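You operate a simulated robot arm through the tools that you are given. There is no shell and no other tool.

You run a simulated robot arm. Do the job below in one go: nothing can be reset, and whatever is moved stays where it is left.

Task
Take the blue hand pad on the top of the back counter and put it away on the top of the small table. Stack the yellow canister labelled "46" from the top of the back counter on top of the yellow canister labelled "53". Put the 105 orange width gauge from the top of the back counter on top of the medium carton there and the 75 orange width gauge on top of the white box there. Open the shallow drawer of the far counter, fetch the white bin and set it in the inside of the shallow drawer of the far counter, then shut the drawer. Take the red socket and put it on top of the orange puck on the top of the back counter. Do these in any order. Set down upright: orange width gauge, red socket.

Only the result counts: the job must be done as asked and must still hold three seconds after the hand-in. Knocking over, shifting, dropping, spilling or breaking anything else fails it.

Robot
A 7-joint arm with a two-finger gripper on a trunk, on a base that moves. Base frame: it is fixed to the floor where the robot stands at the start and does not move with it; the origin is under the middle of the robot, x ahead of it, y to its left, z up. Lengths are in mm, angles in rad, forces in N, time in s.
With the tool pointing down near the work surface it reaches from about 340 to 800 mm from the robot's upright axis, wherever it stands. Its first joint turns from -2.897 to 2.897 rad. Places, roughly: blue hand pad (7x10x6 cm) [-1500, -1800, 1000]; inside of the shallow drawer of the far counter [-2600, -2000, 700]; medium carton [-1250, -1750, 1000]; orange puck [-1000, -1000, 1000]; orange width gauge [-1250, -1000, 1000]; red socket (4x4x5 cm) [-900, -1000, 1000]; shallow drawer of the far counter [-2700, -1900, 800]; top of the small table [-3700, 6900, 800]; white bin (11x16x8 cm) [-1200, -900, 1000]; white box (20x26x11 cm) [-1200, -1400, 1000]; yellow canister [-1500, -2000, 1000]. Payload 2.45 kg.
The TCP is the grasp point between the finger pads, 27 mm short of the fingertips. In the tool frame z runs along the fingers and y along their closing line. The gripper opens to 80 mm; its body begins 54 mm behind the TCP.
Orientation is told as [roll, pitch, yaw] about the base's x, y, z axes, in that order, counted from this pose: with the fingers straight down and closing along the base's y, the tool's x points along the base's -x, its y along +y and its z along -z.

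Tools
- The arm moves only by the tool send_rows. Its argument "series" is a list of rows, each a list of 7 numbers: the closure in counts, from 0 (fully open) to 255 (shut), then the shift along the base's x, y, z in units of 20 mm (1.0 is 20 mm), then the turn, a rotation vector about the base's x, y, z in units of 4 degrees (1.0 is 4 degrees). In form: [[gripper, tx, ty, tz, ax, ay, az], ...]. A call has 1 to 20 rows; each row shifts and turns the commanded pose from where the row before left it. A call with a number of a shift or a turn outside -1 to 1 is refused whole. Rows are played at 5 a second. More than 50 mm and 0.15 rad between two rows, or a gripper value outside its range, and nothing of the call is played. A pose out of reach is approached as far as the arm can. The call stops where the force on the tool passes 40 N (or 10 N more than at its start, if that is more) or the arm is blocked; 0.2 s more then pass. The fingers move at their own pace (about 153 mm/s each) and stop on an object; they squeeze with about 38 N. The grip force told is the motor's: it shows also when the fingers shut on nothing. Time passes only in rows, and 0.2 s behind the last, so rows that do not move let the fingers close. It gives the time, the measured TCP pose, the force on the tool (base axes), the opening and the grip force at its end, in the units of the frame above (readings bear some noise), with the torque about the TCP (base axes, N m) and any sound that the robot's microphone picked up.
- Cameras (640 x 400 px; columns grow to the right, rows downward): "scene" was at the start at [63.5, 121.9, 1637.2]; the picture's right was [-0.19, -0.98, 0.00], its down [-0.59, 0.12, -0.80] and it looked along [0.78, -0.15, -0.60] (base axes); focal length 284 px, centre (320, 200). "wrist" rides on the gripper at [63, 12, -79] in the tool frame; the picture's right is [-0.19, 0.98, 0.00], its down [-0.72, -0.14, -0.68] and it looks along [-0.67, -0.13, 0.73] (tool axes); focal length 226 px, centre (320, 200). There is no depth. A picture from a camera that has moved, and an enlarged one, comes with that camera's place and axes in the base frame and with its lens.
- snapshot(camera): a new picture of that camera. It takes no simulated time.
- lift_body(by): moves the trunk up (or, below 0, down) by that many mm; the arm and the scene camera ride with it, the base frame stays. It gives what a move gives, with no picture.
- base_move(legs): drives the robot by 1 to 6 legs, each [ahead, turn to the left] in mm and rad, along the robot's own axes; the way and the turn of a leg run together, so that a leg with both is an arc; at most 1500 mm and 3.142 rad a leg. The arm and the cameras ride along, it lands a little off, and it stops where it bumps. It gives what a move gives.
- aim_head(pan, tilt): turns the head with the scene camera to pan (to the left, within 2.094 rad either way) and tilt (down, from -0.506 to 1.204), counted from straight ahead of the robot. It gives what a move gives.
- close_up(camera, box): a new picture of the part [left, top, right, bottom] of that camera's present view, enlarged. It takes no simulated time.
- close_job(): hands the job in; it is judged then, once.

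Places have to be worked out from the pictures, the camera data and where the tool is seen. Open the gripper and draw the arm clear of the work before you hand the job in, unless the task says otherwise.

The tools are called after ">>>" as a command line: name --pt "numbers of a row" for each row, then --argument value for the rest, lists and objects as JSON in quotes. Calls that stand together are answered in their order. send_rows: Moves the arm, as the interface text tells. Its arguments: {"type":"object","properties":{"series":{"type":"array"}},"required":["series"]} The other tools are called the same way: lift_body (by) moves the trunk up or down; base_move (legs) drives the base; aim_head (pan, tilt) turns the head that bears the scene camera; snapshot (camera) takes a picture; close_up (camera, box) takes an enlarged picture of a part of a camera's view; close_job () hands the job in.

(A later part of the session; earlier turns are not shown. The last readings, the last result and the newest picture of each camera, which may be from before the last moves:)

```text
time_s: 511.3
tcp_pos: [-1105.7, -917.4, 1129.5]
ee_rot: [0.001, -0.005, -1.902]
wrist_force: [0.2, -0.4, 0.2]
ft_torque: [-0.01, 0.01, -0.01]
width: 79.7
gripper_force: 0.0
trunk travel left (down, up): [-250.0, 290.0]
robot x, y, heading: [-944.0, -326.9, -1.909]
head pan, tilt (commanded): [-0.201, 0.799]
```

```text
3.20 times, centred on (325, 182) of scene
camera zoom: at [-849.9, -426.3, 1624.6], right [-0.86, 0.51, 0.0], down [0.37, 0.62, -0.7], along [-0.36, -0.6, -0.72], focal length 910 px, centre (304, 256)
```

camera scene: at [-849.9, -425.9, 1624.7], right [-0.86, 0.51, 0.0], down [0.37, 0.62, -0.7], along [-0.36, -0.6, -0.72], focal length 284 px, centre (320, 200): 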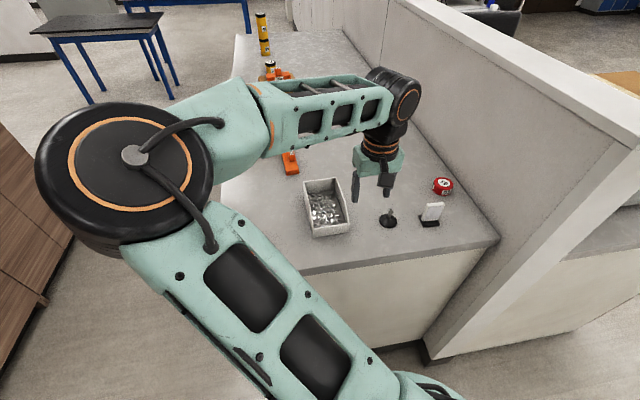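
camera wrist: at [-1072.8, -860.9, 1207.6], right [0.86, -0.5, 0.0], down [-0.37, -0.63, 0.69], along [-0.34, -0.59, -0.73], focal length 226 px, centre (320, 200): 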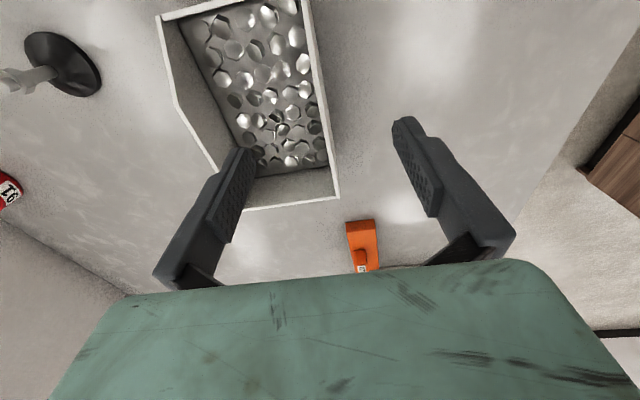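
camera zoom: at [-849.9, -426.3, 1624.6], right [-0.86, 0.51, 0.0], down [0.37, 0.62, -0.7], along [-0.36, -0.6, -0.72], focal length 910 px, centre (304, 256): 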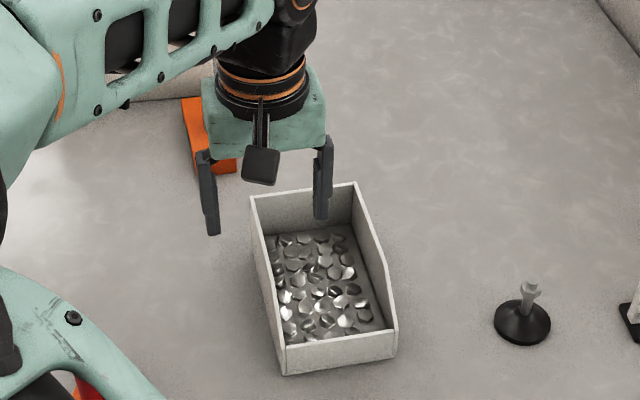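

The left wall is exactly under the TCP and parallel to the tool. I descend so the fingers straddle the wall, tips staying above the nuts.

>>> send_rows --pt "0 0 0 -0.9 0 0 0" --pt "0 0 0 -0.9 0 0 0" --pt "0 0 0 -0.9 0 0 0" --pt "0 0 0 -0.9 0 0 0"

>>> snapshot --camera "wrist"

>>> close_up --camera "scene" --box '[250, 120, 400, 245]'

```text
time_s: 512.3
tcp_pos: [-1104.9, -917.1, 1058.0]
ee_rot: [-0.002, -0.008, -1.903]
wrist_force: [0.1, 0.5, -0.2]
ft_torque: [0.0, -0.01, 0.04]
width: 79.8
gripper_force: 0.1
trunk travel left (down, up): [-250.0, 290.0]
robot x, y, heading: [-945.5, -329.7, -1.907]
head pan, tilt (commanded): [-0.201, 0.799]
```

```text
taken
camera wrist: at [-1072.5, -860.1, 1136.0], right [0.86, -0.5, 0.0], down [-0.37, -0.63, 0.69], along [-0.34, -0.59, -0.73], focal length 226 px, centre (320, 200)
```

wrist: 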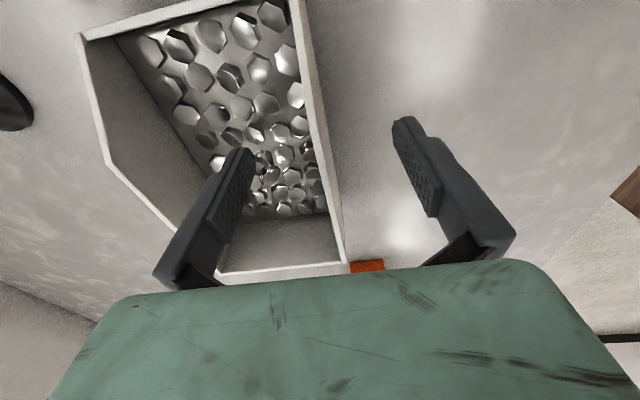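

```text
3.20 times, centred on (325, 182) of scene
camera zoom: at [-849.9, -426.1, 1624.6], right [-0.86, 0.51, 0.0], down [0.37, 0.62, -0.7], along [-0.36, -0.6, -0.72], focal length 910 px, centre (304, 256)
```

zoom: 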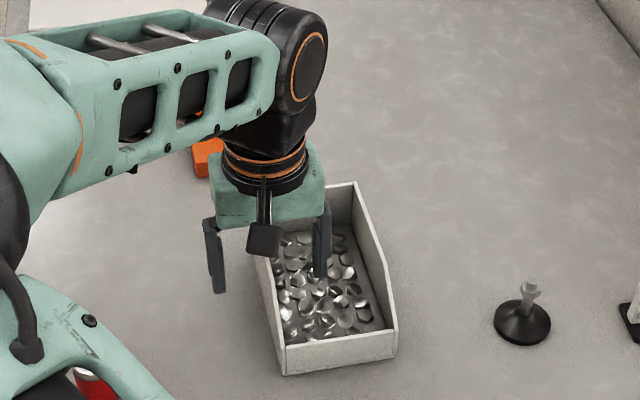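

Aligned; the wall is about 3 mm to the left of centre (robot's left). I shift that much, descend 20 mm more and close gently.

>>> send_rows --pt "0 0.13 -0.075 -0.5 0 0 0" --pt "0 0 0 -0.5 0 0 0" --pt "0 0 0 0 0 0 0"

>>> snapshot --camera "wrist"

>>> snapshot --camera "scene"

```text
time_s: 513.1
tcp_pos: [-1103.7, -917.9, 1037.1]
ee_rot: [-0.001, -0.006, -1.901]
wrist_force: [0.6, 0.6, 0.8]
ft_torque: [-0.01, -0.01, 0.0]
width: 80.3
gripper_force: 0.0
trunk travel left (down, up): [-250.0, 290.0]
robot x, y, heading: [-945.6, -326.0, -1.905]
head pan, tilt (commanded): [-0.201, 0.799]
```

```text
taken
camera wrist: at [-1070.3, -860.7, 1116.2], right [0.86, -0.5, 0.0], down [-0.37, -0.63, 0.69], along [-0.34, -0.59, -0.73], focal length 226 px, centre (320, 200)
```

wrist: 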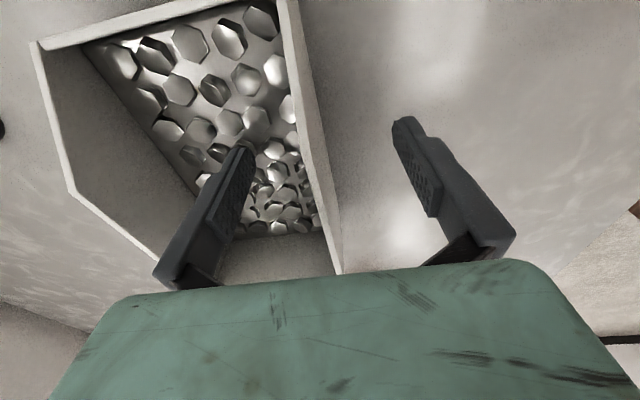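

```text
taken
camera scene: at [-850.0, -425.9, 1624.7], right [-0.86, 0.51, 0.0], down [0.37, 0.62, -0.7], along [-0.36, -0.6, -0.72], focal length 284 px, centre (320, 200)
```

scene: 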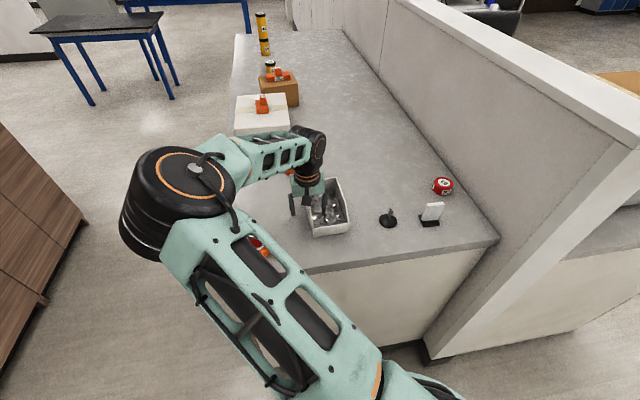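

The wall sits between the fingers with clearance; the arm links are well above the socket. I close.

>>> send_rows --pt "120 0 0 0 0 0 0" --pt "200 0 0 0 0 0 0" --pt "255 0 0 0 0 0 0" --pt "255 0 0 0 0 0 0" --pt "255 0 0 0 0 0 0"

>>> snapshot --camera "wrist"

```text
time_s: 514.3
tcp_pos: [-1102.7, -918.6, 1037.5]
ee_rot: [0.0, -0.003, -1.903]
wrist_force: [-0.7, -0.3, 0.3]
ft_torque: [-0.01, -0.06, -0.02]
width: 6.0
gripper_force: 32.3
trunk travel left (down, up): [-250.0, 290.0]
robot x, y, heading: [-946.4, -324.3, -1.91]
head pan, tilt (commanded): [-0.201, 0.799]
```

```text
taken
camera wrist: at [-1070.3, -860.9, 1116.3], right [0.86, -0.5, 0.0], down [-0.37, -0.63, 0.69], along [-0.34, -0.59, -0.73], focal length 226 px, centre (320, 200)
```

wrist: 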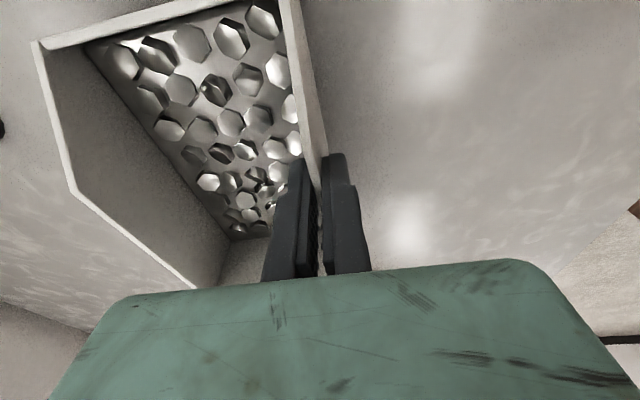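

The wall is pinched (about 6 mm). I let the grip settle, then lift 20 mm slowly and check.

>>> send_rows --pt "255 0 0 0 0 0 0" --pt "255 0 0 0 0 0 0" --pt "255 0 0 0.3 0 0 0" --pt "255 0 0 0.35 0 0 0" --pt "255 0 0 0.35 0 0 0" --pt "255 0 0 0 0 0 0"

>>> close_up --camera "scene" --box '[250, 120, 400, 245]'

>>> snapshot --camera "wrist"

```text
time_s: 515.7
tcp_pos: [-1102.9, -916.4, 1057.4]
ee_rot: [-0.001, -0.005, -1.903]
wrist_force: [0.0, -0.6, -1.1]
ft_torque: [-0.01, -0.09, 0.0]
width: 6.1
gripper_force: 32.6
trunk travel left (down, up): [-250.0, 290.0]
robot x, y, heading: [-942.9, -325.8, -1.904]
head pan, tilt (commanded): [-0.201, 0.799]
```

```text
3.20 times, centred on (325, 182) of scene
camera zoom: at [-849.9, -426.0, 1624.6], right [-0.86, 0.51, 0.0], down [0.37, 0.62, -0.7], along [-0.36, -0.6, -0.72], focal length 910 px, centre (304, 256)
```

zoom: 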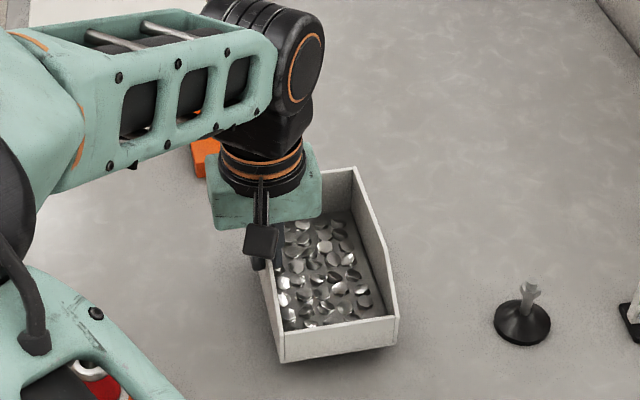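

```text
taken
camera wrist: at [-1069.9, -860.1, 1136.0], right [0.86, -0.5, 0.0], down [-0.37, -0.63, 0.69], along [-0.34, -0.59, -0.73], focal length 226 px, centre (320, 200)
```

wrist: 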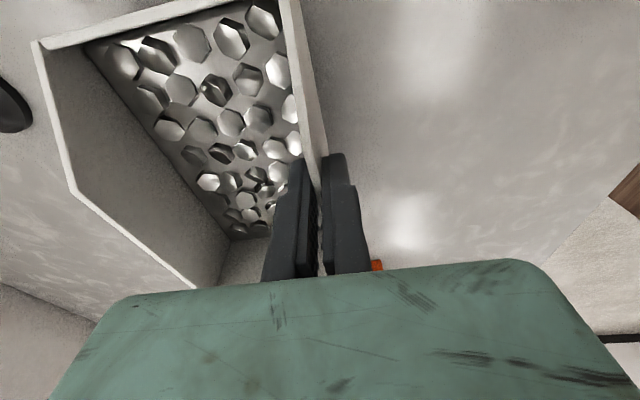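

The bin lifts level and is light (about 1 N). I raise it smoothly and retract for driving.

>>> send_rows --pt "255 0 0 0.5 0 0 0" --pt "255 0 0 0.8 0 0 0" --pt "255 0 0 0.9 0 0 0" --pt "255 0 0 0.9 0 0 0" --pt "255 0 0 0.9 0 0 0" --pt "255 0 0 0.9 0 0 0" --pt "255 0 0 0.9 0 0 0" --pt "255 0 0 0.8 0 0 0" --pt "255 0 0 0.5 0 0 0" --pt "255 0.1 0.4 0 0 0 0" --pt "255 0.2 0.7 0 0 0 0" --pt "255 0.26 0.9 0 0 0 0" --pt "255 0.26 0.9 0 0 0 0" --pt "255 0.26 0.9 0 0 0 0" --pt "255 0.26 0.9 0 0 0 0" --pt "255 0.2 0.7 0 0 0 0" --pt "255 0.1 0.4 0 0 0 0"

>>> snapshot --camera "wrist"

>>> snapshot --camera "scene"

```text
time_s: 519.3
tcp_pos: [-1071.9, -801.0, 1198.2]
ee_rot: [-0.001, -0.009, -1.901]
wrist_force: [-0.3, -1.0, -1.8]
ft_torque: [-0.01, -0.08, -0.02]
width: 6.0
gripper_force: 31.8
trunk travel left (down, up): [-250.0, 290.0]
robot x, y, heading: [-945.6, -328.9, -1.908]
head pan, tilt (commanded): [-0.201, 0.799]
```

```text
taken
camera wrist: at [-1037.5, -744.3, 1278.5], right [0.86, -0.5, 0.0], down [-0.37, -0.63, 0.69], along [-0.34, -0.59, -0.73], focal length 226 px, centre (320, 200)
```

wrist: 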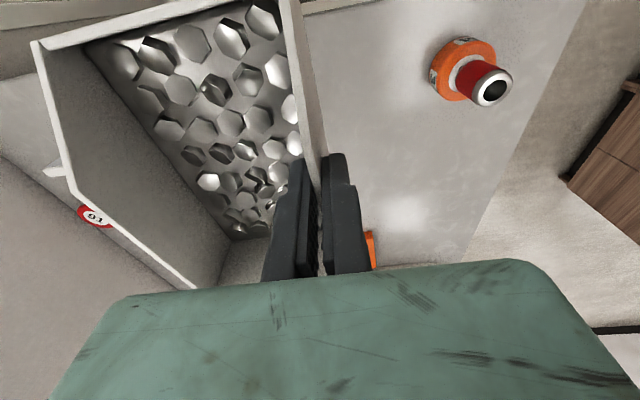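

```text
taken
camera scene: at [-849.9, -425.8, 1624.7], right [-0.86, 0.51, 0.0], down [0.37, 0.62, -0.7], along [-0.36, -0.6, -0.72], focal length 284 px, centre (320, 200)
```

scene: 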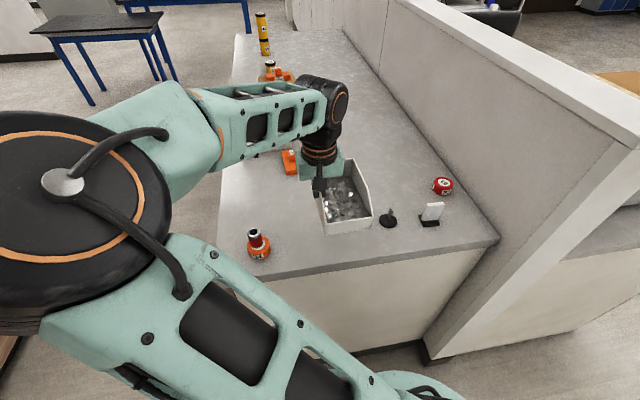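

The bin hangs level and socket/puck are untouched. I raise the trunk by 100 mm for clearance, then drive back to the far counter.

>>> lift_body --by 100

>>> base_move --legs '[[-220, 0], [0, -1.59], [1080, 0], [1080, 0]]'

>>> snapshot --camera "wrist"

```text
time_s: 520.7
tcp_pos: [-1071.4, -801.8, 1300.0]
ee_rot: [-0.001, -0.004, -1.902]
wrist_force: [0.1, -0.2, -1.8]
ft_torque: [0.0, -0.07, 0.0]
width: 5.9
gripper_force: 32.2
trunk travel left (down, up): [-350.0, 190.0]
robot x, y, heading: [-945.4, -329.1, -1.908]
head pan, tilt (commanded): [-0.201, 0.799]
```

```text
time_s: 536.6
tcp_pos: [-3403.6, 700.3, 1298.8]
ee_rot: [0.0, -0.006, 2.817]
wrist_force: [0.1, -0.3, -0.8]
ft_torque: [-0.02, -0.01, 0.0]
width: 6.1
gripper_force: 32.7
trunk travel left (down, up): [-350.0, 190.0]
robot x, y, heading: [-2930.2, 576.9, 2.812]
head pan, tilt (commanded): [-0.201, 0.799]
```

```text
taken
camera wrist: at [-3346.2, 668.7, 1378.3], right [-0.5, -0.87, 0.0], down [-0.63, 0.36, 0.69], along [-0.6, 0.34, -0.73], focal length 226 px, centre (320, 200)
```

wrist: 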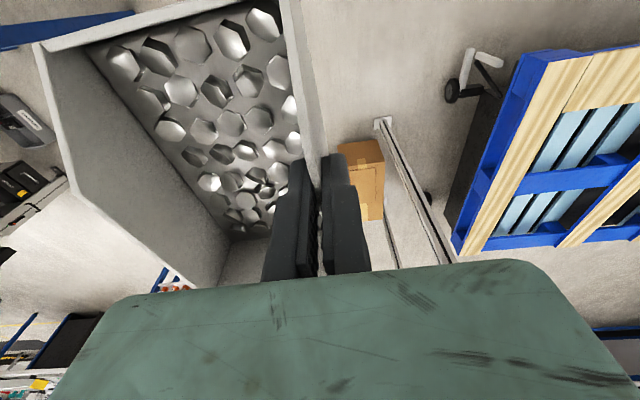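

Bin steady. I turn left along the far counter and drive to the drawer.

>>> base_move --legs '[[0, 1.541], [1050, 0]]'

```text
time_s: 545.7
tcp_pos: [-3432.1, -844.9, 1299.6]
ee_rot: [-0.001, -0.005, -1.934]
wrist_force: [0.2, 0.2, -1.6]
ft_torque: [-0.01, -0.07, 0.02]
width: 6.1
gripper_force: 32.2
trunk travel left (down, up): [-350.0, 190.0]
robot x, y, heading: [-3291.4, -375.9, -1.936]
head pan, tilt (commanded): [-0.201, 0.799]
```

>>> base_move --legs '[[1075, 0], [0, 1.577]]'

>>> aim_head --pan -0.25 --tilt 0.7

>>> snapshot --camera "scene"

>>> snapshot --camera "wrist"

```text
time_s: 555.2
tcp_pos: [-3201.4, -1495.3, 1300.0]
ee_rot: [-0.001, -0.005, -0.332]
wrist_force: [0.1, -0.3, -0.8]
ft_torque: [0.06, -0.02, 0.01]
width: 6.0
gripper_force: 32.5
trunk travel left (down, up): [-350.0, 190.0]
robot x, y, heading: [-3676.9, -1371.8, -0.338]
head pan, tilt (commanded): [-0.201, 0.799]
```

```text
time_s: 555.9
tcp_pos: [-3200.3, -1496.0, 1298.4]
ee_rot: [0.0, -0.005, -0.332]
wrist_force: [0.6, -0.6, -0.9]
ft_torque: [0.07, -0.01, 0.0]
width: 6.0
gripper_force: 32.6
trunk travel left (down, up): [-350.0, 190.0]
robot x, y, heading: [-3673.3, -1371.1, -0.34]
head pan, tilt (commanded): [-0.25, 0.7]
```

```text
taken
camera scene: at [-3577.2, -1279.8, 1732.9], right [-0.55, -0.83, 0.0], down [-0.54, 0.36, -0.76], along [0.64, -0.42, -0.64], focal length 284 px, centre (320, 200)
```

scene: 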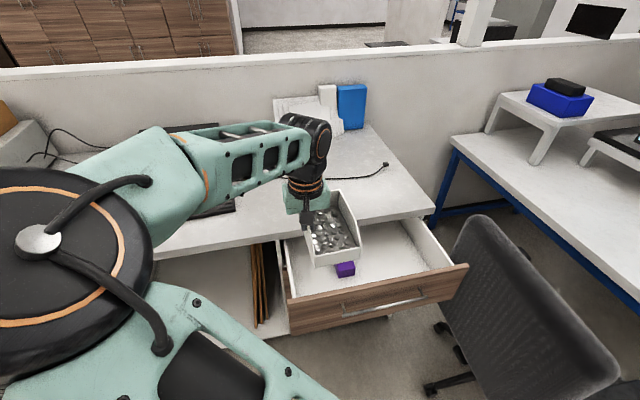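

```text
taken
camera wrist: at [-3255.5, -1462.3, 1378.4], right [0.5, 0.86, 0.0], down [0.63, -0.37, 0.69], along [0.59, -0.34, -0.73], focal length 226 px, centre (320, 200)
```

wrist: 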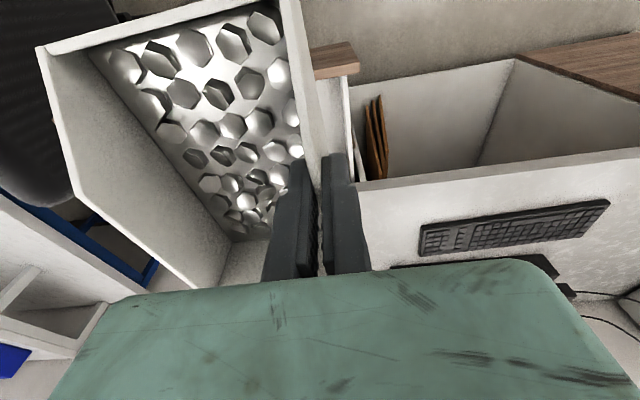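

The bin hangs beside the drawer. I zoom to measure the drawer opening, purple item, and counter edge from here.

>>> close_up --camera "scene" --box '[270, 180, 490, 345]'

```text
2.42 times, centred on (380, 262) of scene
camera zoom: at [-3577.2, -1279.8, 1732.9], right [-0.55, -0.83, 0.0], down [-0.54, 0.36, -0.76], along [0.64, -0.42, -0.64], focal length 689 px, centre (174, 48)
```

zoom: 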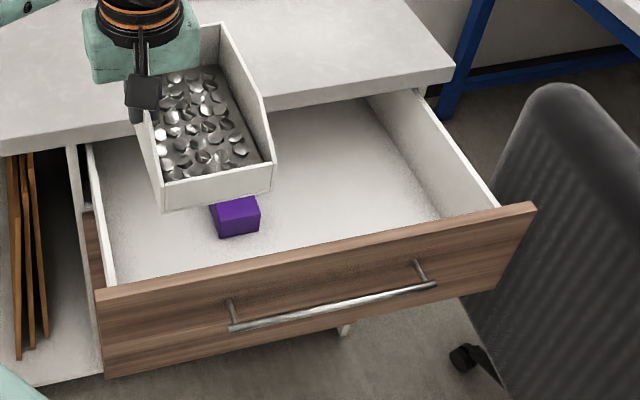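

Counter edge is at n≈-2172 (z 936–976), drawer front inner face ≈ -2380, purple item's right edge s≈2765. Target for the pinched wall: s≈2870, n≈-2268. I move the base 50 mm closer first.

>>> base_move --legs '[[50, 0]]'

```text
time_s: 556.8
tcp_pos: [-3156.6, -1511.6, 1300.7]
ee_rot: [0.001, -0.007, -0.331]
wrist_force: [0.7, -0.3, -1.6]
ft_torque: [0.06, -0.02, -0.02]
width: 6.2
gripper_force: 32.4
trunk travel left (down, up): [-350.0, 190.0]
robot x, y, heading: [-3628.2, -1384.4, -0.343]
head pan, tilt (commanded): [-0.25, 0.7]
```

I carry the bin sideways over the target at height.

>>> send_rows --pt "255 0.03 -0.4 0 0 0 -0.02" --pt "255 0.05 -0.8 0 0 0 -0.02" --pt "255 0.064 -0.98 0 0 0 -0.02" --pt "255 0.064 -0.98 0 0 0 -0.02" --pt "255 0.064 -0.98 0 0 0 -0.02" --pt "255 0.064 -0.98 0 0 0 -0.02" --pt "255 0.064 -0.98 0 0 0 -0.02" --pt "255 0.064 -0.98 0 0 0 -0.02" --pt "255 0.064 -0.98 0 0 0 -0.02" --pt "255 0.064 -0.98 0 0 0 -0.02" --pt "255 0.064 -0.98 0 0 0 -0.02" --pt "255 0.064 -0.98 0 0 0 -0.02" --pt "255 0.064 -0.98 0 0 0 -0.02" --pt "255 0.064 -0.98 0 0 0 -0.02" --pt "255 0.064 -0.98 0 0 0 -0.02" --pt "255 0.064 -0.98 0 0 0 -0.02" --pt "255 0.064 -0.98 0 0 0 -0.02" --pt "255 0.064 -0.98 0 0 0 -0.02" --pt "255 0.064 -0.98 0 0 0 -0.02" --pt "255 0.064 -0.98 0 0 0 -0.02"

>>> snapshot --camera "scene"

>>> snapshot --camera "wrist"

```text
time_s: 561.0
tcp_pos: [-3131.1, -1890.2, 1298.8]
ee_rot: [0.003, -0.006, -0.359]
wrist_force: [0.6, 0.1, -0.8]
ft_torque: [0.08, -0.02, -0.01]
width: 6.1
gripper_force: 32.7
trunk travel left (down, up): [-350.0, 190.0]
robot x, y, heading: [-3628.5, -1389.0, -0.34]
head pan, tilt (commanded): [-0.25, 0.7]
```

```text
taken
camera scene: at [-3532.8, -1296.7, 1732.9], right [-0.55, -0.83, 0.0], down [-0.54, 0.36, -0.76], along [0.64, -0.42, -0.64], focal length 284 px, centre (320, 200)
```

scene: 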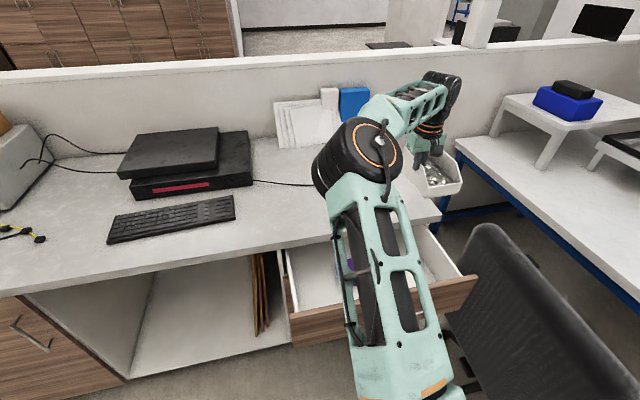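

```text
taken
camera wrist: at [-3185.2, -1855.1, 1378.1], right [0.53, 0.85, 0.0], down [0.62, -0.38, 0.69], along [0.58, -0.36, -0.73], focal length 226 px, centre (320, 200)
```

wrist: 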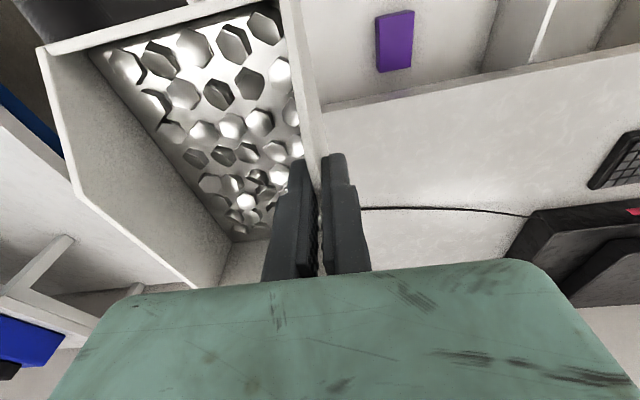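

Position over the drawer is right (wall at s 2870, n -2268; purple item s 2660–2742). I lower the trunk by 200 mm and check clearances.

>>> lift_body --by -200

>>> snapshot --camera "scene"

>>> snapshot --camera "wrist"

```text
time_s: 563.2
tcp_pos: [-3130.9, -1889.1, 1100.0]
ee_rot: [0.002, -0.007, -0.36]
wrist_force: [-1.0, -0.2, -0.5]
ft_torque: [0.03, 0.03, 0.01]
width: 6.1
gripper_force: 32.9
trunk travel left (down, up): [-150.0, 390.0]
robot x, y, heading: [-3627.1, -1390.2, -0.338]
head pan, tilt (commanded): [-0.25, 0.7]
```

```text
taken
camera scene: at [-3533.0, -1295.8, 1533.0], right [-0.55, -0.83, 0.0], down [-0.54, 0.36, -0.76], along [0.64, -0.42, -0.64], focal length 284 px, centre (320, 200)
```

scene: 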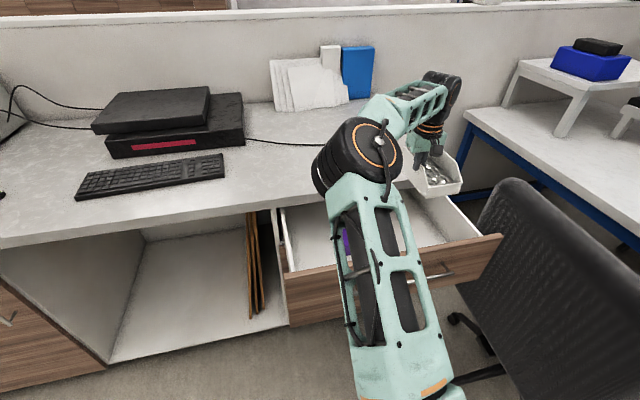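

```text
taken
camera wrist: at [-3185.5, -1854.2, 1178.6], right [0.53, 0.85, 0.0], down [0.62, -0.38, 0.69], along [0.58, -0.36, -0.73], focal length 226 px, centre (320, 200)
```

wrist: 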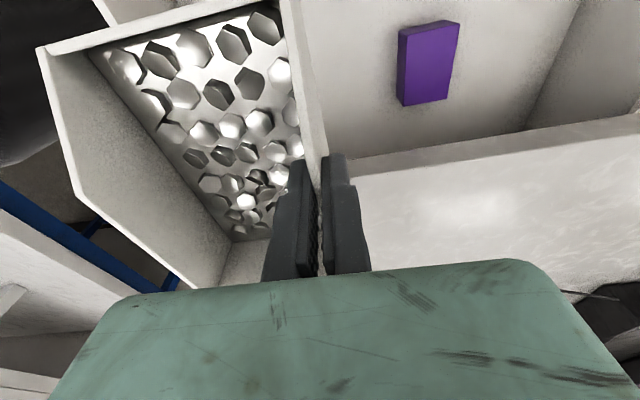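

I lower another 130 mm so the bin is just above the drawer's front edge, and check.

>>> lift_body --by -130

>>> aim_head --pan -0.45 --tilt 0.6

>>> snapshot --camera "scene"

>>> snapshot --camera "wrist"

```text
time_s: 564.7
tcp_pos: [-3131.0, -1889.3, 970.1]
ee_rot: [0.001, -0.005, -0.36]
wrist_force: [0.7, -0.3, -1.4]
ft_torque: [0.06, -0.01, -0.01]
width: 6.0
gripper_force: 32.3
trunk travel left (down, up): [-20.0, 520.0]
robot x, y, heading: [-3630.1, -1383.8, -0.338]
head pan, tilt (commanded): [-0.25, 0.7]
```

```text
time_s: 565.5
tcp_pos: [-3129.9, -1887.8, 969.9]
ee_rot: [-0.001, -0.004, -0.36]
wrist_force: [-0.5, 0.5, -0.9]
ft_torque: [0.06, 0.02, 0.0]
width: 6.4
gripper_force: 31.9
trunk travel left (down, up): [-20.0, 520.0]
robot x, y, heading: [-3633.7, -1382.1, -0.339]
head pan, tilt (commanded): [-0.45, 0.6]
```

```text
taken
camera scene: at [-3541.3, -1311.3, 1411.5], right [-0.71, -0.71, 0.0], down [-0.4, 0.4, -0.82], along [0.58, -0.58, -0.57], focal length 284 px, centre (320, 200)
```

scene: 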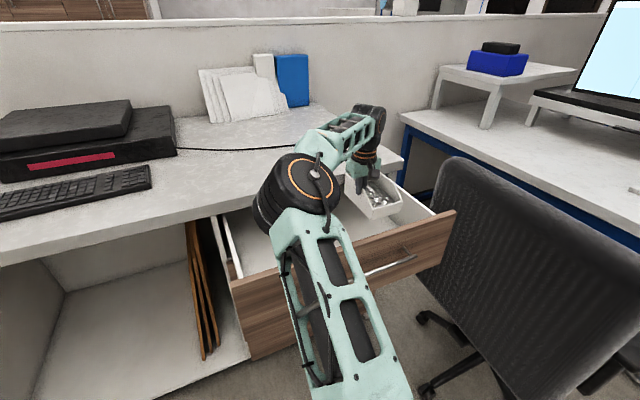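

```text
taken
camera wrist: at [-3185.4, -1854.2, 1048.4], right [0.53, 0.85, 0.0], down [0.62, -0.38, 0.69], along [0.58, -0.36, -0.73], focal length 226 px, centre (320, 200)
```

wrist: 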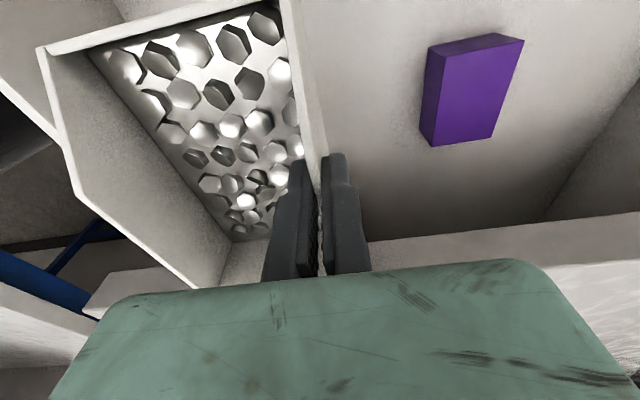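

>>> close_up --camera "scene" --box '[300, 90, 470, 260]'

```text
2.35 times, centred on (385, 175) of scene
camera zoom: at [-3541.3, -1311.3, 1411.5], right [-0.71, -0.71, 0.0], down [-0.4, 0.4, -0.82], along [0.58, -0.58, -0.57], focal length 669 px, centre (167, 259)
```

zoom: 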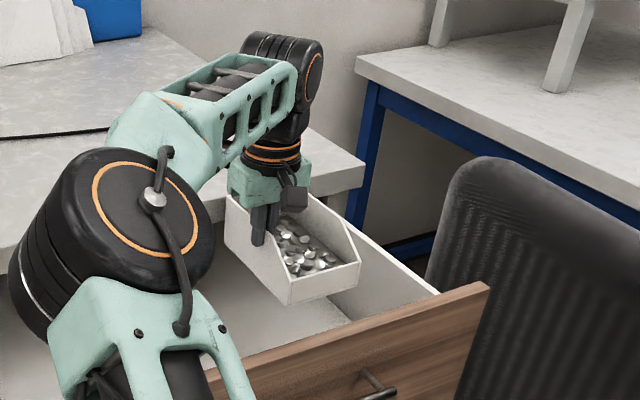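

Joint positions work out: wrist clears the counter edge by ~36 mm, forearm stays in front of it. I lower the bin with the arm by 110 mm into the drawer and check.

>>> send_rows --pt "255 0 0 -0.5 0 0 0" --pt "255 0 0 -0.7 0 0 0" --pt "255 0 0 -0.75 0 0 0" --pt "255 0 0 -0.75 0 0 0" --pt "255 0 0 -0.75 0 0 0" --pt "255 0 0 -0.75 0 0 0" --pt "255 0 0 -0.75 0 0 0" --pt "255 0 0 -0.5 0 0 0"

>>> close_up --camera "scene" --box '[240, 90, 470, 290]'

>>> snapshot --camera "wrist"

```text
time_s: 567.3
tcp_pos: [-3130.2, -1888.8, 860.5]
ee_rot: [-0.001, -0.003, -0.36]
wrist_force: [-0.1, -0.1, -1.9]
ft_torque: [0.09, 0.0, 0.04]
width: 6.0
gripper_force: 32.4
trunk travel left (down, up): [-20.0, 520.0]
robot x, y, heading: [-3631.5, -1385.7, -0.338]
head pan, tilt (commanded): [-0.45, 0.6]
```

```text
2.00 times, centred on (355, 190) of scene
camera zoom: at [-3541.3, -1311.4, 1411.5], right [-0.71, -0.7, 0.0], down [-0.4, 0.4, -0.82], along [0.58, -0.59, -0.57], focal length 569 px, centre (250, 220)
```

zoom: 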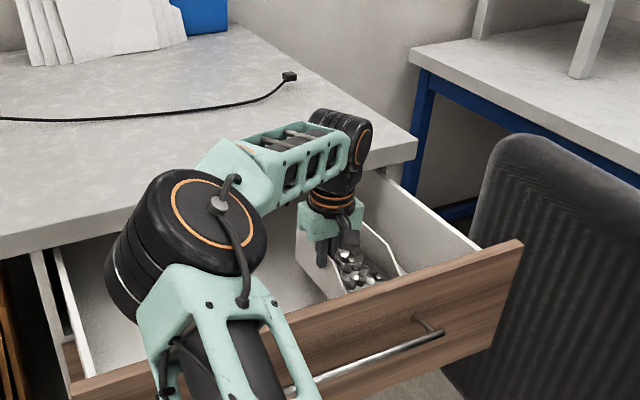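

```text
taken
camera wrist: at [-3185.7, -1853.9, 939.8], right [0.53, 0.85, 0.0], down [0.62, -0.38, 0.69], along [0.58, -0.36, -0.73], focal length 226 px, centre (320, 200)
```

wrist: 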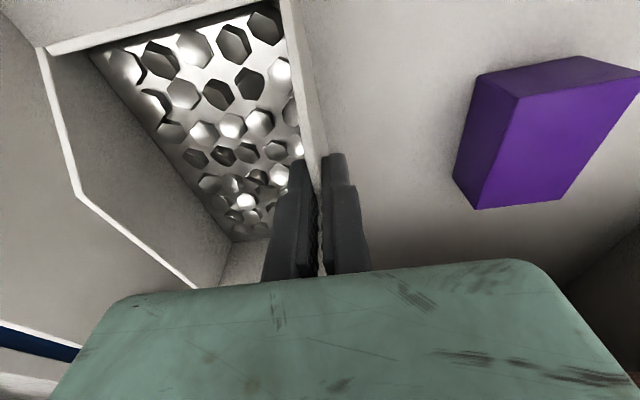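

Clear on all sides. I lower another 70 mm, then small steps to the floor of the drawer.

>>> send_rows --pt "255 0 0 -0.5 0 0 0" --pt "255 0 0 -0.7 0 0 0" --pt "255 0 0 -0.7 0 0 0" --pt "255 0 0 -0.7 0 0 0" --pt "255 0 0 -0.6 0 0 0" --pt "255 0 0 0 0 0 0"

>>> close_up --camera "scene" --box '[240, 90, 470, 290]'

>>> snapshot --camera "wrist"

```text
time_s: 568.4
tcp_pos: [-3127.7, -1891.4, 815.4]
ee_rot: [-0.007, -0.019, -0.356]
wrist_force: [2.0, -0.2, 17.1]
ft_torque: [0.38, 0.71, -0.06]
width: 6.1
gripper_force: 32.6
trunk travel left (down, up): [-20.0, 520.0]
robot x, y, heading: [-3629.7, -1386.5, -0.343]
head pan, tilt (commanded): [-0.45, 0.6]
stopped in row 5: the force on the tool passed its limit at 45 N (the readings are from after the stop); the commanded pose is now the measured one
```

```text
2.00 times, centred on (355, 190) of scene
camera zoom: at [-3541.8, -1310.2, 1411.6], right [-0.71, -0.7, 0.0], down [-0.4, 0.4, -0.83], along [0.58, -0.59, -0.56], focal length 569 px, centre (250, 220)
```

zoom: 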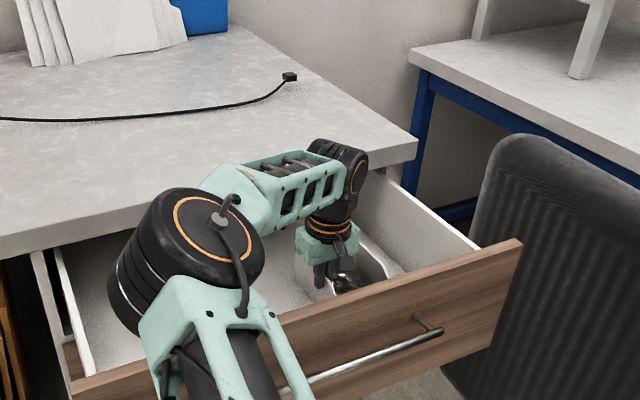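

```text
taken
camera wrist: at [-3183.9, -1855.0, 893.5], right [0.52, 0.85, 0.0], down [0.61, -0.37, 0.7], along [0.59, -0.37, -0.72], focal length 226 px, centre (320, 200)
```

wrist: 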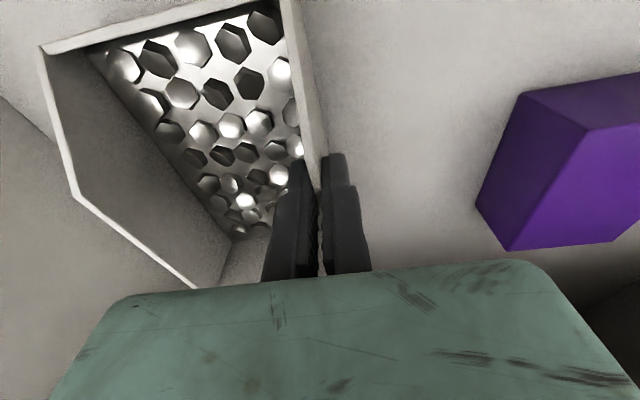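

Contact at TCP 815: comparing two wrist views of the purple item puts the drawer floor at z≈757, so the bin has reached the floor. I ease off slightly and open the fingers.

>>> send_rows --pt "255 0 0 0.06 0 0 0" --pt "255 0 0 0 0 0 0"

>>> send_rows --pt "220 0 0 0 0 0 0" --pt "180 0 0 0 0 0 0" --pt "150 0 0 0 0 0 0" --pt "150 0 0 0 0 0 0"

>>> snapshot --camera "wrist"

```text
time_s: 569.0
tcp_pos: [-3129.6, -1890.7, 815.2]
ee_rot: [-0.007, -0.016, -0.36]
wrist_force: [1.1, 1.1, 20.0]
ft_torque: [-0.04, -0.52, -0.04]
width: 6.0
gripper_force: 32.1
trunk travel left (down, up): [-20.0, 520.0]
robot x, y, heading: [-3631.2, -1385.0, -0.341]
head pan, tilt (commanded): [-0.45, 0.6]
```

```text
time_s: 570.0
tcp_pos: [-3129.3, -1891.1, 812.9]
ee_rot: [-0.003, -0.016, -0.361]
wrist_force: [-0.3, 0.4, 0.0]
ft_torque: [0.03, 0.01, 0.03]
width: 33.2
gripper_force: 0.0
trunk travel left (down, up): [-20.0, 520.0]
robot x, y, heading: [-3626.4, -1390.1, -0.341]
head pan, tilt (commanded): [-0.45, 0.6]
```

```text
taken
camera wrist: at [-3184.7, -1855.3, 891.9], right [0.53, 0.85, 0.0], down [0.61, -0.38, 0.69], along [0.59, -0.36, -0.72], focal length 226 px, centre (320, 200)
```

wrist: 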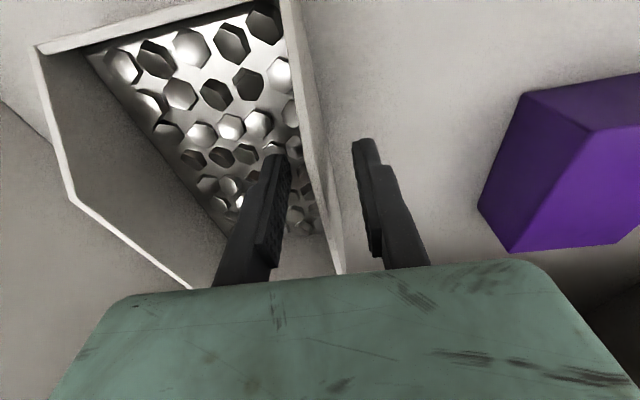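

The bin stands in the drawer, fingers free. I raise straight up.

>>> send_rows --pt "150 0 0 0.4 0 0 0" --pt "150 0 0 0.7 0 0 0" --pt "150 0 0 0.9 0 0 0" --pt "150 0 0 0.9 0 0 0" --pt "150 0 0 0.9 0 0 0" --pt "150 0 0 0.9 0 0 0" --pt "150 0 0 0.9 0 0 0" --pt "150 0 0 0.9 0 0 0" --pt "150 0 0 0.9 0 0 0" --pt "150 0 0 0.9 0 0 0"

>>> snapshot --camera "wrist"

>>> close_up --camera "scene" --box '[240, 90, 470, 290]'

```text
time_s: 572.2
tcp_pos: [-3128.3, -1890.2, 980.0]
ee_rot: [-0.004, -0.015, -0.359]
wrist_force: [0.5, 0.3, -0.1]
ft_torque: [0.02, 0.0, 0.0]
width: 33.1
gripper_force: 0.1
trunk travel left (down, up): [-20.0, 520.0]
robot x, y, heading: [-3630.3, -1389.1, -0.341]
head pan, tilt (commanded): [-0.45, 0.6]
```

```text
taken
camera wrist: at [-3183.8, -1854.4, 1058.1], right [0.53, 0.85, 0.0], down [0.61, -0.38, 0.69], along [0.59, -0.37, -0.72], focal length 226 px, centre (320, 200)
```

wrist: 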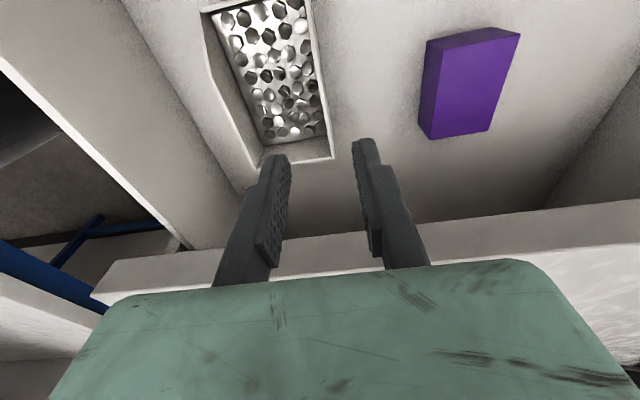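

```text
2.00 times, centred on (355, 190) of scene
camera zoom: at [-3541.3, -1311.4, 1411.5], right [-0.71, -0.7, 0.0], down [-0.4, 0.4, -0.82], along [0.58, -0.59, -0.57], focal length 569 px, centre (250, 220)
```

zoom: 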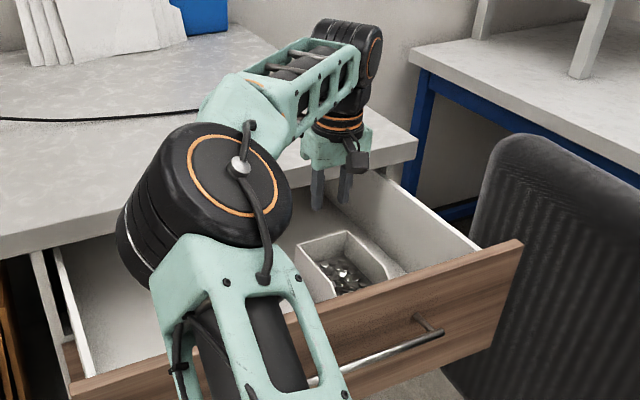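

The bin stands upright in the drawer beside the right wall. To close it I need the horizontal tool pose again: I raise the trunk, bring the arm to the carry pose, and back the base up a little.

>>> lift_body --by 230

>>> send_rows --pt "150 -0.33 1 0 0 0 0" --pt "150 -0.33 1 0 0 0 0" --pt "150 -0.33 1 0 0 0 0" --pt "150 -0.33 1 0 0 0 0" --pt "150 -0.33 1 0 0 0 0" --pt "150 -0.33 1 0 0 0 0" --pt "150 -0.33 1 0 0 0 0" --pt "150 -0.33 1 0 0 0 0" --pt "150 -0.33 1 0 0 0 0" --pt "150 -0.33 1 0 0 0 0" --pt "150 -0.33 1 0 0 0 0" --pt "255 -0.33 1 0 0 0 0" --pt "255 -0.33 1 0 0 0 0" --pt "255 -0.2 0.6 0 0 0 0"

>>> base_move --legs '[[-100, 0]]'

>>> aim_head --pan -0.25 --tilt 0.6

>>> snapshot --camera "scene"

```text
time_s: 574.6
tcp_pos: [-3128.2, -1890.2, 1209.3]
ee_rot: [-0.002, -0.015, -0.36]
wrist_force: [0.5, 0.3, 0.6]
ft_torque: [0.0, 0.0, -0.05]
width: 32.7
gripper_force: 0.1
trunk travel left (down, up): [-250.0, 290.0]
robot x, y, heading: [-3631.7, -1390.1, -0.338]
head pan, tilt (commanded): [-0.45, 0.6]
```

```text
time_s: 577.6
tcp_pos: [-3220.1, -1616.1, 1209.3]
ee_rot: [-0.005, -0.014, -0.358]
wrist_force: [0.3, 0.5, -0.1]
ft_torque: [0.01, 0.01, -0.03]
width: 0.1
gripper_force: 29.4
trunk travel left (down, up): [-250.0, 290.0]
robot x, y, heading: [-3630.5, -1386.3, -0.338]
head pan, tilt (commanded): [-0.45, 0.6]
```

```text
time_s: 578.7
tcp_pos: [-3315.6, -1583.8, 1209.2]
ee_rot: [-0.003, -0.016, -0.36]
wrist_force: [-1.3, 0.0, 0.0]
ft_torque: [0.06, -0.01, 0.01]
width: 0.0
gripper_force: 29.7
trunk travel left (down, up): [-250.0, 290.0]
robot x, y, heading: [-3723.0, -1352.7, -0.341]
head pan, tilt (commanded): [-0.45, 0.6]
```

```text
time_s: 579.5
tcp_pos: [-3315.0, -1584.6, 1209.3]
ee_rot: [-0.001, -0.017, -0.358]
wrist_force: [-0.1, -0.7, 0.2]
ft_torque: [-0.01, 0.0, -0.03]
width: 0.2
gripper_force: 30.0
trunk travel left (down, up): [-250.0, 290.0]
robot x, y, heading: [-3722.5, -1352.7, -0.34]
head pan, tilt (commanded): [-0.25, 0.6]
```

```text
taken
camera scene: at [-3624.7, -1264.3, 1641.5], right [-0.56, -0.83, 0.0], down [-0.47, 0.31, -0.82], along [0.69, -0.46, -0.57], focal length 284 px, centre (320, 200)
```

scene: 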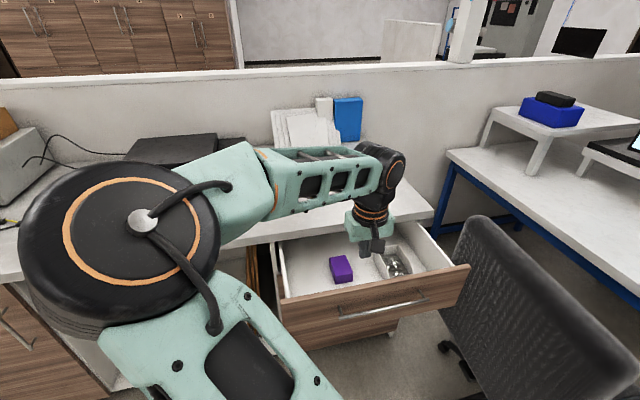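

The drawer with the bin is in view. Gripper shut. Now I reverse the earlier sequence: yaw +90° while lowering.

>>> send_rows --pt "255 0 0 -0.4 0 0 1" --pt "255 0 0 -0.4 0 0 1" --pt "255 0 0 -0.4 0 0 1" --pt "255 0 0 -0.4 0 0 1" --pt "255 0 0 -0.4 0 0 1" --pt "255 0 0 -0.4 0 0 1" --pt "255 0 0 -0.4 0 0 1" --pt "255 0 0 -0.4 0 0 1" --pt "255 0 0 -0.4 0 0 1" --pt "255 0 0 -0.4 0 0 1" --pt "255 0 0 -0.4 0 0 1" --pt "255 0 0 -0.4 0 0 1"

>>> send_rows --pt "255 -0.25 0.1 -0.5 0 0 1" --pt "255 -0.25 0.1 -0.5 0 0 1" --pt "255 -0.25 0.1 -0.5 0 0 1" --pt "255 -0.25 0.1 -0.5 0 0 1" --pt "255 -0.25 0.1 -0.5 0 0 1" --pt "255 -0.25 0.1 -0.5 0 0 1" --pt "255 -0.25 0.1 -0.5 0 0 1" --pt "255 -0.25 0.1 -0.5 0 0 1" --pt "255 -0.25 0.1 -0.5 0 0 1" --pt "255 -0.25 0.1 -0.5 0 0 1"

>>> snapshot --camera "scene"

```text
time_s: 582.1
tcp_pos: [-3314.5, -1585.8, 1114.2]
ee_rot: [-0.003, -0.015, 0.478]
wrist_force: [-0.1, -0.3, 0.3]
ft_torque: [-0.05, 0.01, 0.0]
width: 0.0
gripper_force: 29.4
trunk travel left (down, up): [-250.0, 290.0]
robot x, y, heading: [-3725.0, -1350.9, -0.343]
head pan, tilt (commanded): [-0.25, 0.6]
```

```text
time_s: 584.3
tcp_pos: [-3364.1, -1566.6, 1013.9]
ee_rot: [-0.004, -0.015, 1.177]
wrist_force: [-0.2, 0.1, 0.3]
ft_torque: [0.02, 0.0, 0.0]
width: 0.3
gripper_force: 29.4
trunk travel left (down, up): [-250.0, 290.0]
robot x, y, heading: [-3724.9, -1357.5, -0.341]
head pan, tilt (commanded): [-0.25, 0.6]
```

```text
taken
camera scene: at [-3624.5, -1264.4, 1641.5], right [-0.56, -0.83, 0.0], down [-0.47, 0.31, -0.82], along [0.69, -0.46, -0.57], focal length 284 px, centre (320, 200)
```

scene: 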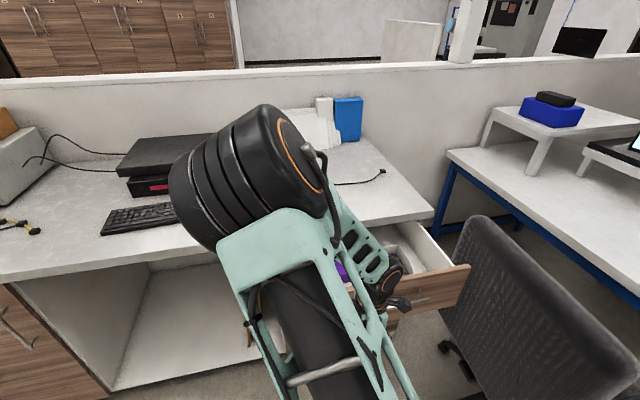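

Elbow swung forward again, as in the earlier successful pose. I tilt to horizontal while lowering in front of the drawer.

>>> send_rows --pt "255 -0.1 -0.25 -0.2 -0.351 -0.936 0" --pt "255 -0.1 -0.25 -0.2 -0.351 -0.936 0" --pt "255 -0.1 -0.25 -0.2 -0.351 -0.936 0" --pt "255 -0.1 -0.25 -0.2 -0.351 -0.936 0" --pt "255 -0.1 -0.25 -0.2 -0.351 -0.936 0" --pt "255 -0.1 -0.25 -0.2 -0.351 -0.936 0" --pt "255 -0.1 -0.25 -0.2 -0.351 -0.936 0" --pt "255 -0.1 -0.25 -0.2 -0.351 -0.936 0"

>>> snapshot --camera "scene"

```text
time_s: 586.1
tcp_pos: [-3380.1, -1605.5, 981.6]
ee_rot: [-0.562, -0.031, 1.19]
wrist_force: [-0.2, 0.5, 0.2]
ft_torque: [0.01, -0.01, 0.0]
width: 0.0
gripper_force: 29.5
trunk travel left (down, up): [-250.0, 290.0]
robot x, y, heading: [-3723.4, -1351.9, -0.345]
head pan, tilt (commanded): [-0.25, 0.6]
```

```text
taken
camera scene: at [-3624.4, -1264.5, 1641.5], right [-0.56, -0.83, 0.0], down [-0.47, 0.31, -0.82], along [0.69, -0.46, -0.57], focal length 284 px, centre (320, 200)
```

scene: 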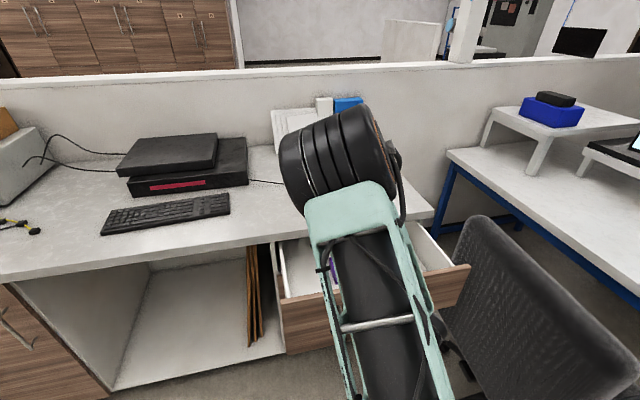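

Same intermediate pose as before. I continue tilting to horizontal and lowering.

>>> send_rows --pt "255 0 0 -0.5 -0.351 -0.936 0" --pt "255 0 0 -0.5 -0.351 -0.936 0" --pt "255 0 0 -0.5 -0.351 -0.936 0" --pt "255 0 0 -0.5 -0.351 -0.936 0" --pt "255 0 0 -0.5 -0.351 -0.936 0" --pt "255 0 0 -0.5 -0.351 -0.936 0" --pt "255 0 0 -0.5 -0.351 -0.936 0"

>>> send_rows --pt "255 0 0 -0.6 -0.351 -0.936 0" --pt "255 0 0 -0.6 -0.351 -0.936 0" --pt "255 0 0 -0.6 -0.351 -0.936 0" --pt "255 0 0 -0.6 -0.351 -0.936 0" --pt "255 0 0 -0.6 -0.351 -0.936 0" --pt "255 0 0 -0.6 -0.351 -0.936 0" --pt "255 0 0 -0.6 -0.351 -0.936 0"

>>> snapshot --camera "scene"

>>> snapshot --camera "wrist"

```text
time_s: 587.7
tcp_pos: [-3376.2, -1608.3, 909.1]
ee_rot: [-1.05, -0.038, 1.207]
wrist_force: [-0.1, -0.7, 0.4]
ft_torque: [0.01, -0.02, 0.0]
width: 0.2
gripper_force: 29.8
out of reach, approached as far as the arm can: row 2
trunk travel left (down, up): [-250.0, 290.0]
robot x, y, heading: [-3723.1, -1354.6, -0.342]
head pan, tilt (commanded): [-0.25, 0.6]
```

```text
time_s: 589.3
tcp_pos: [-3376.5, -1607.2, 825.1]
ee_rot: [-1.54, -0.038, 1.228]
wrist_force: [-0.4, -0.9, 0.0]
ft_torque: [0.02, 0.01, 0.0]
width: 0.1
gripper_force: 29.7
trunk travel left (down, up): [-250.0, 290.0]
robot x, y, heading: [-3725.3, -1351.6, -0.345]
head pan, tilt (commanded): [-0.25, 0.6]
```

```text
taken
camera scene: at [-3624.6, -1264.3, 1641.5], right [-0.56, -0.83, 0.0], down [-0.47, 0.31, -0.82], along [0.69, -0.46, -0.57], focal length 284 px, centre (320, 200)
```

scene: 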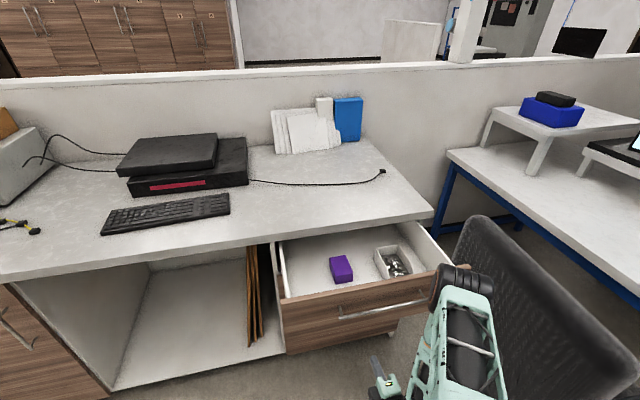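

```text
taken
camera wrist: at [-3472.6, -1639.7, 812.6], right [0.05, 0.23, -0.97], down [-0.4, 0.9, 0.19], along [0.92, 0.38, 0.13], focal length 226 px, centre (320, 200)
```

wrist: 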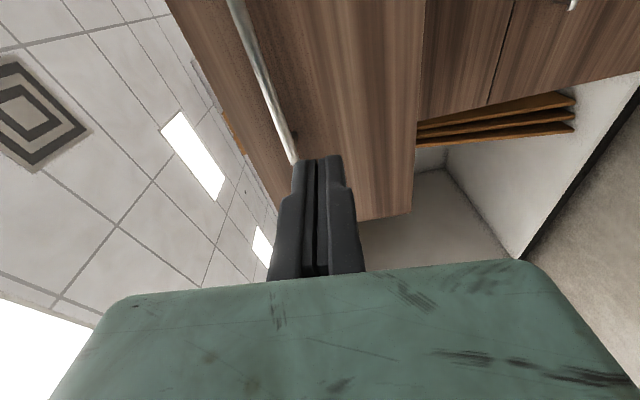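

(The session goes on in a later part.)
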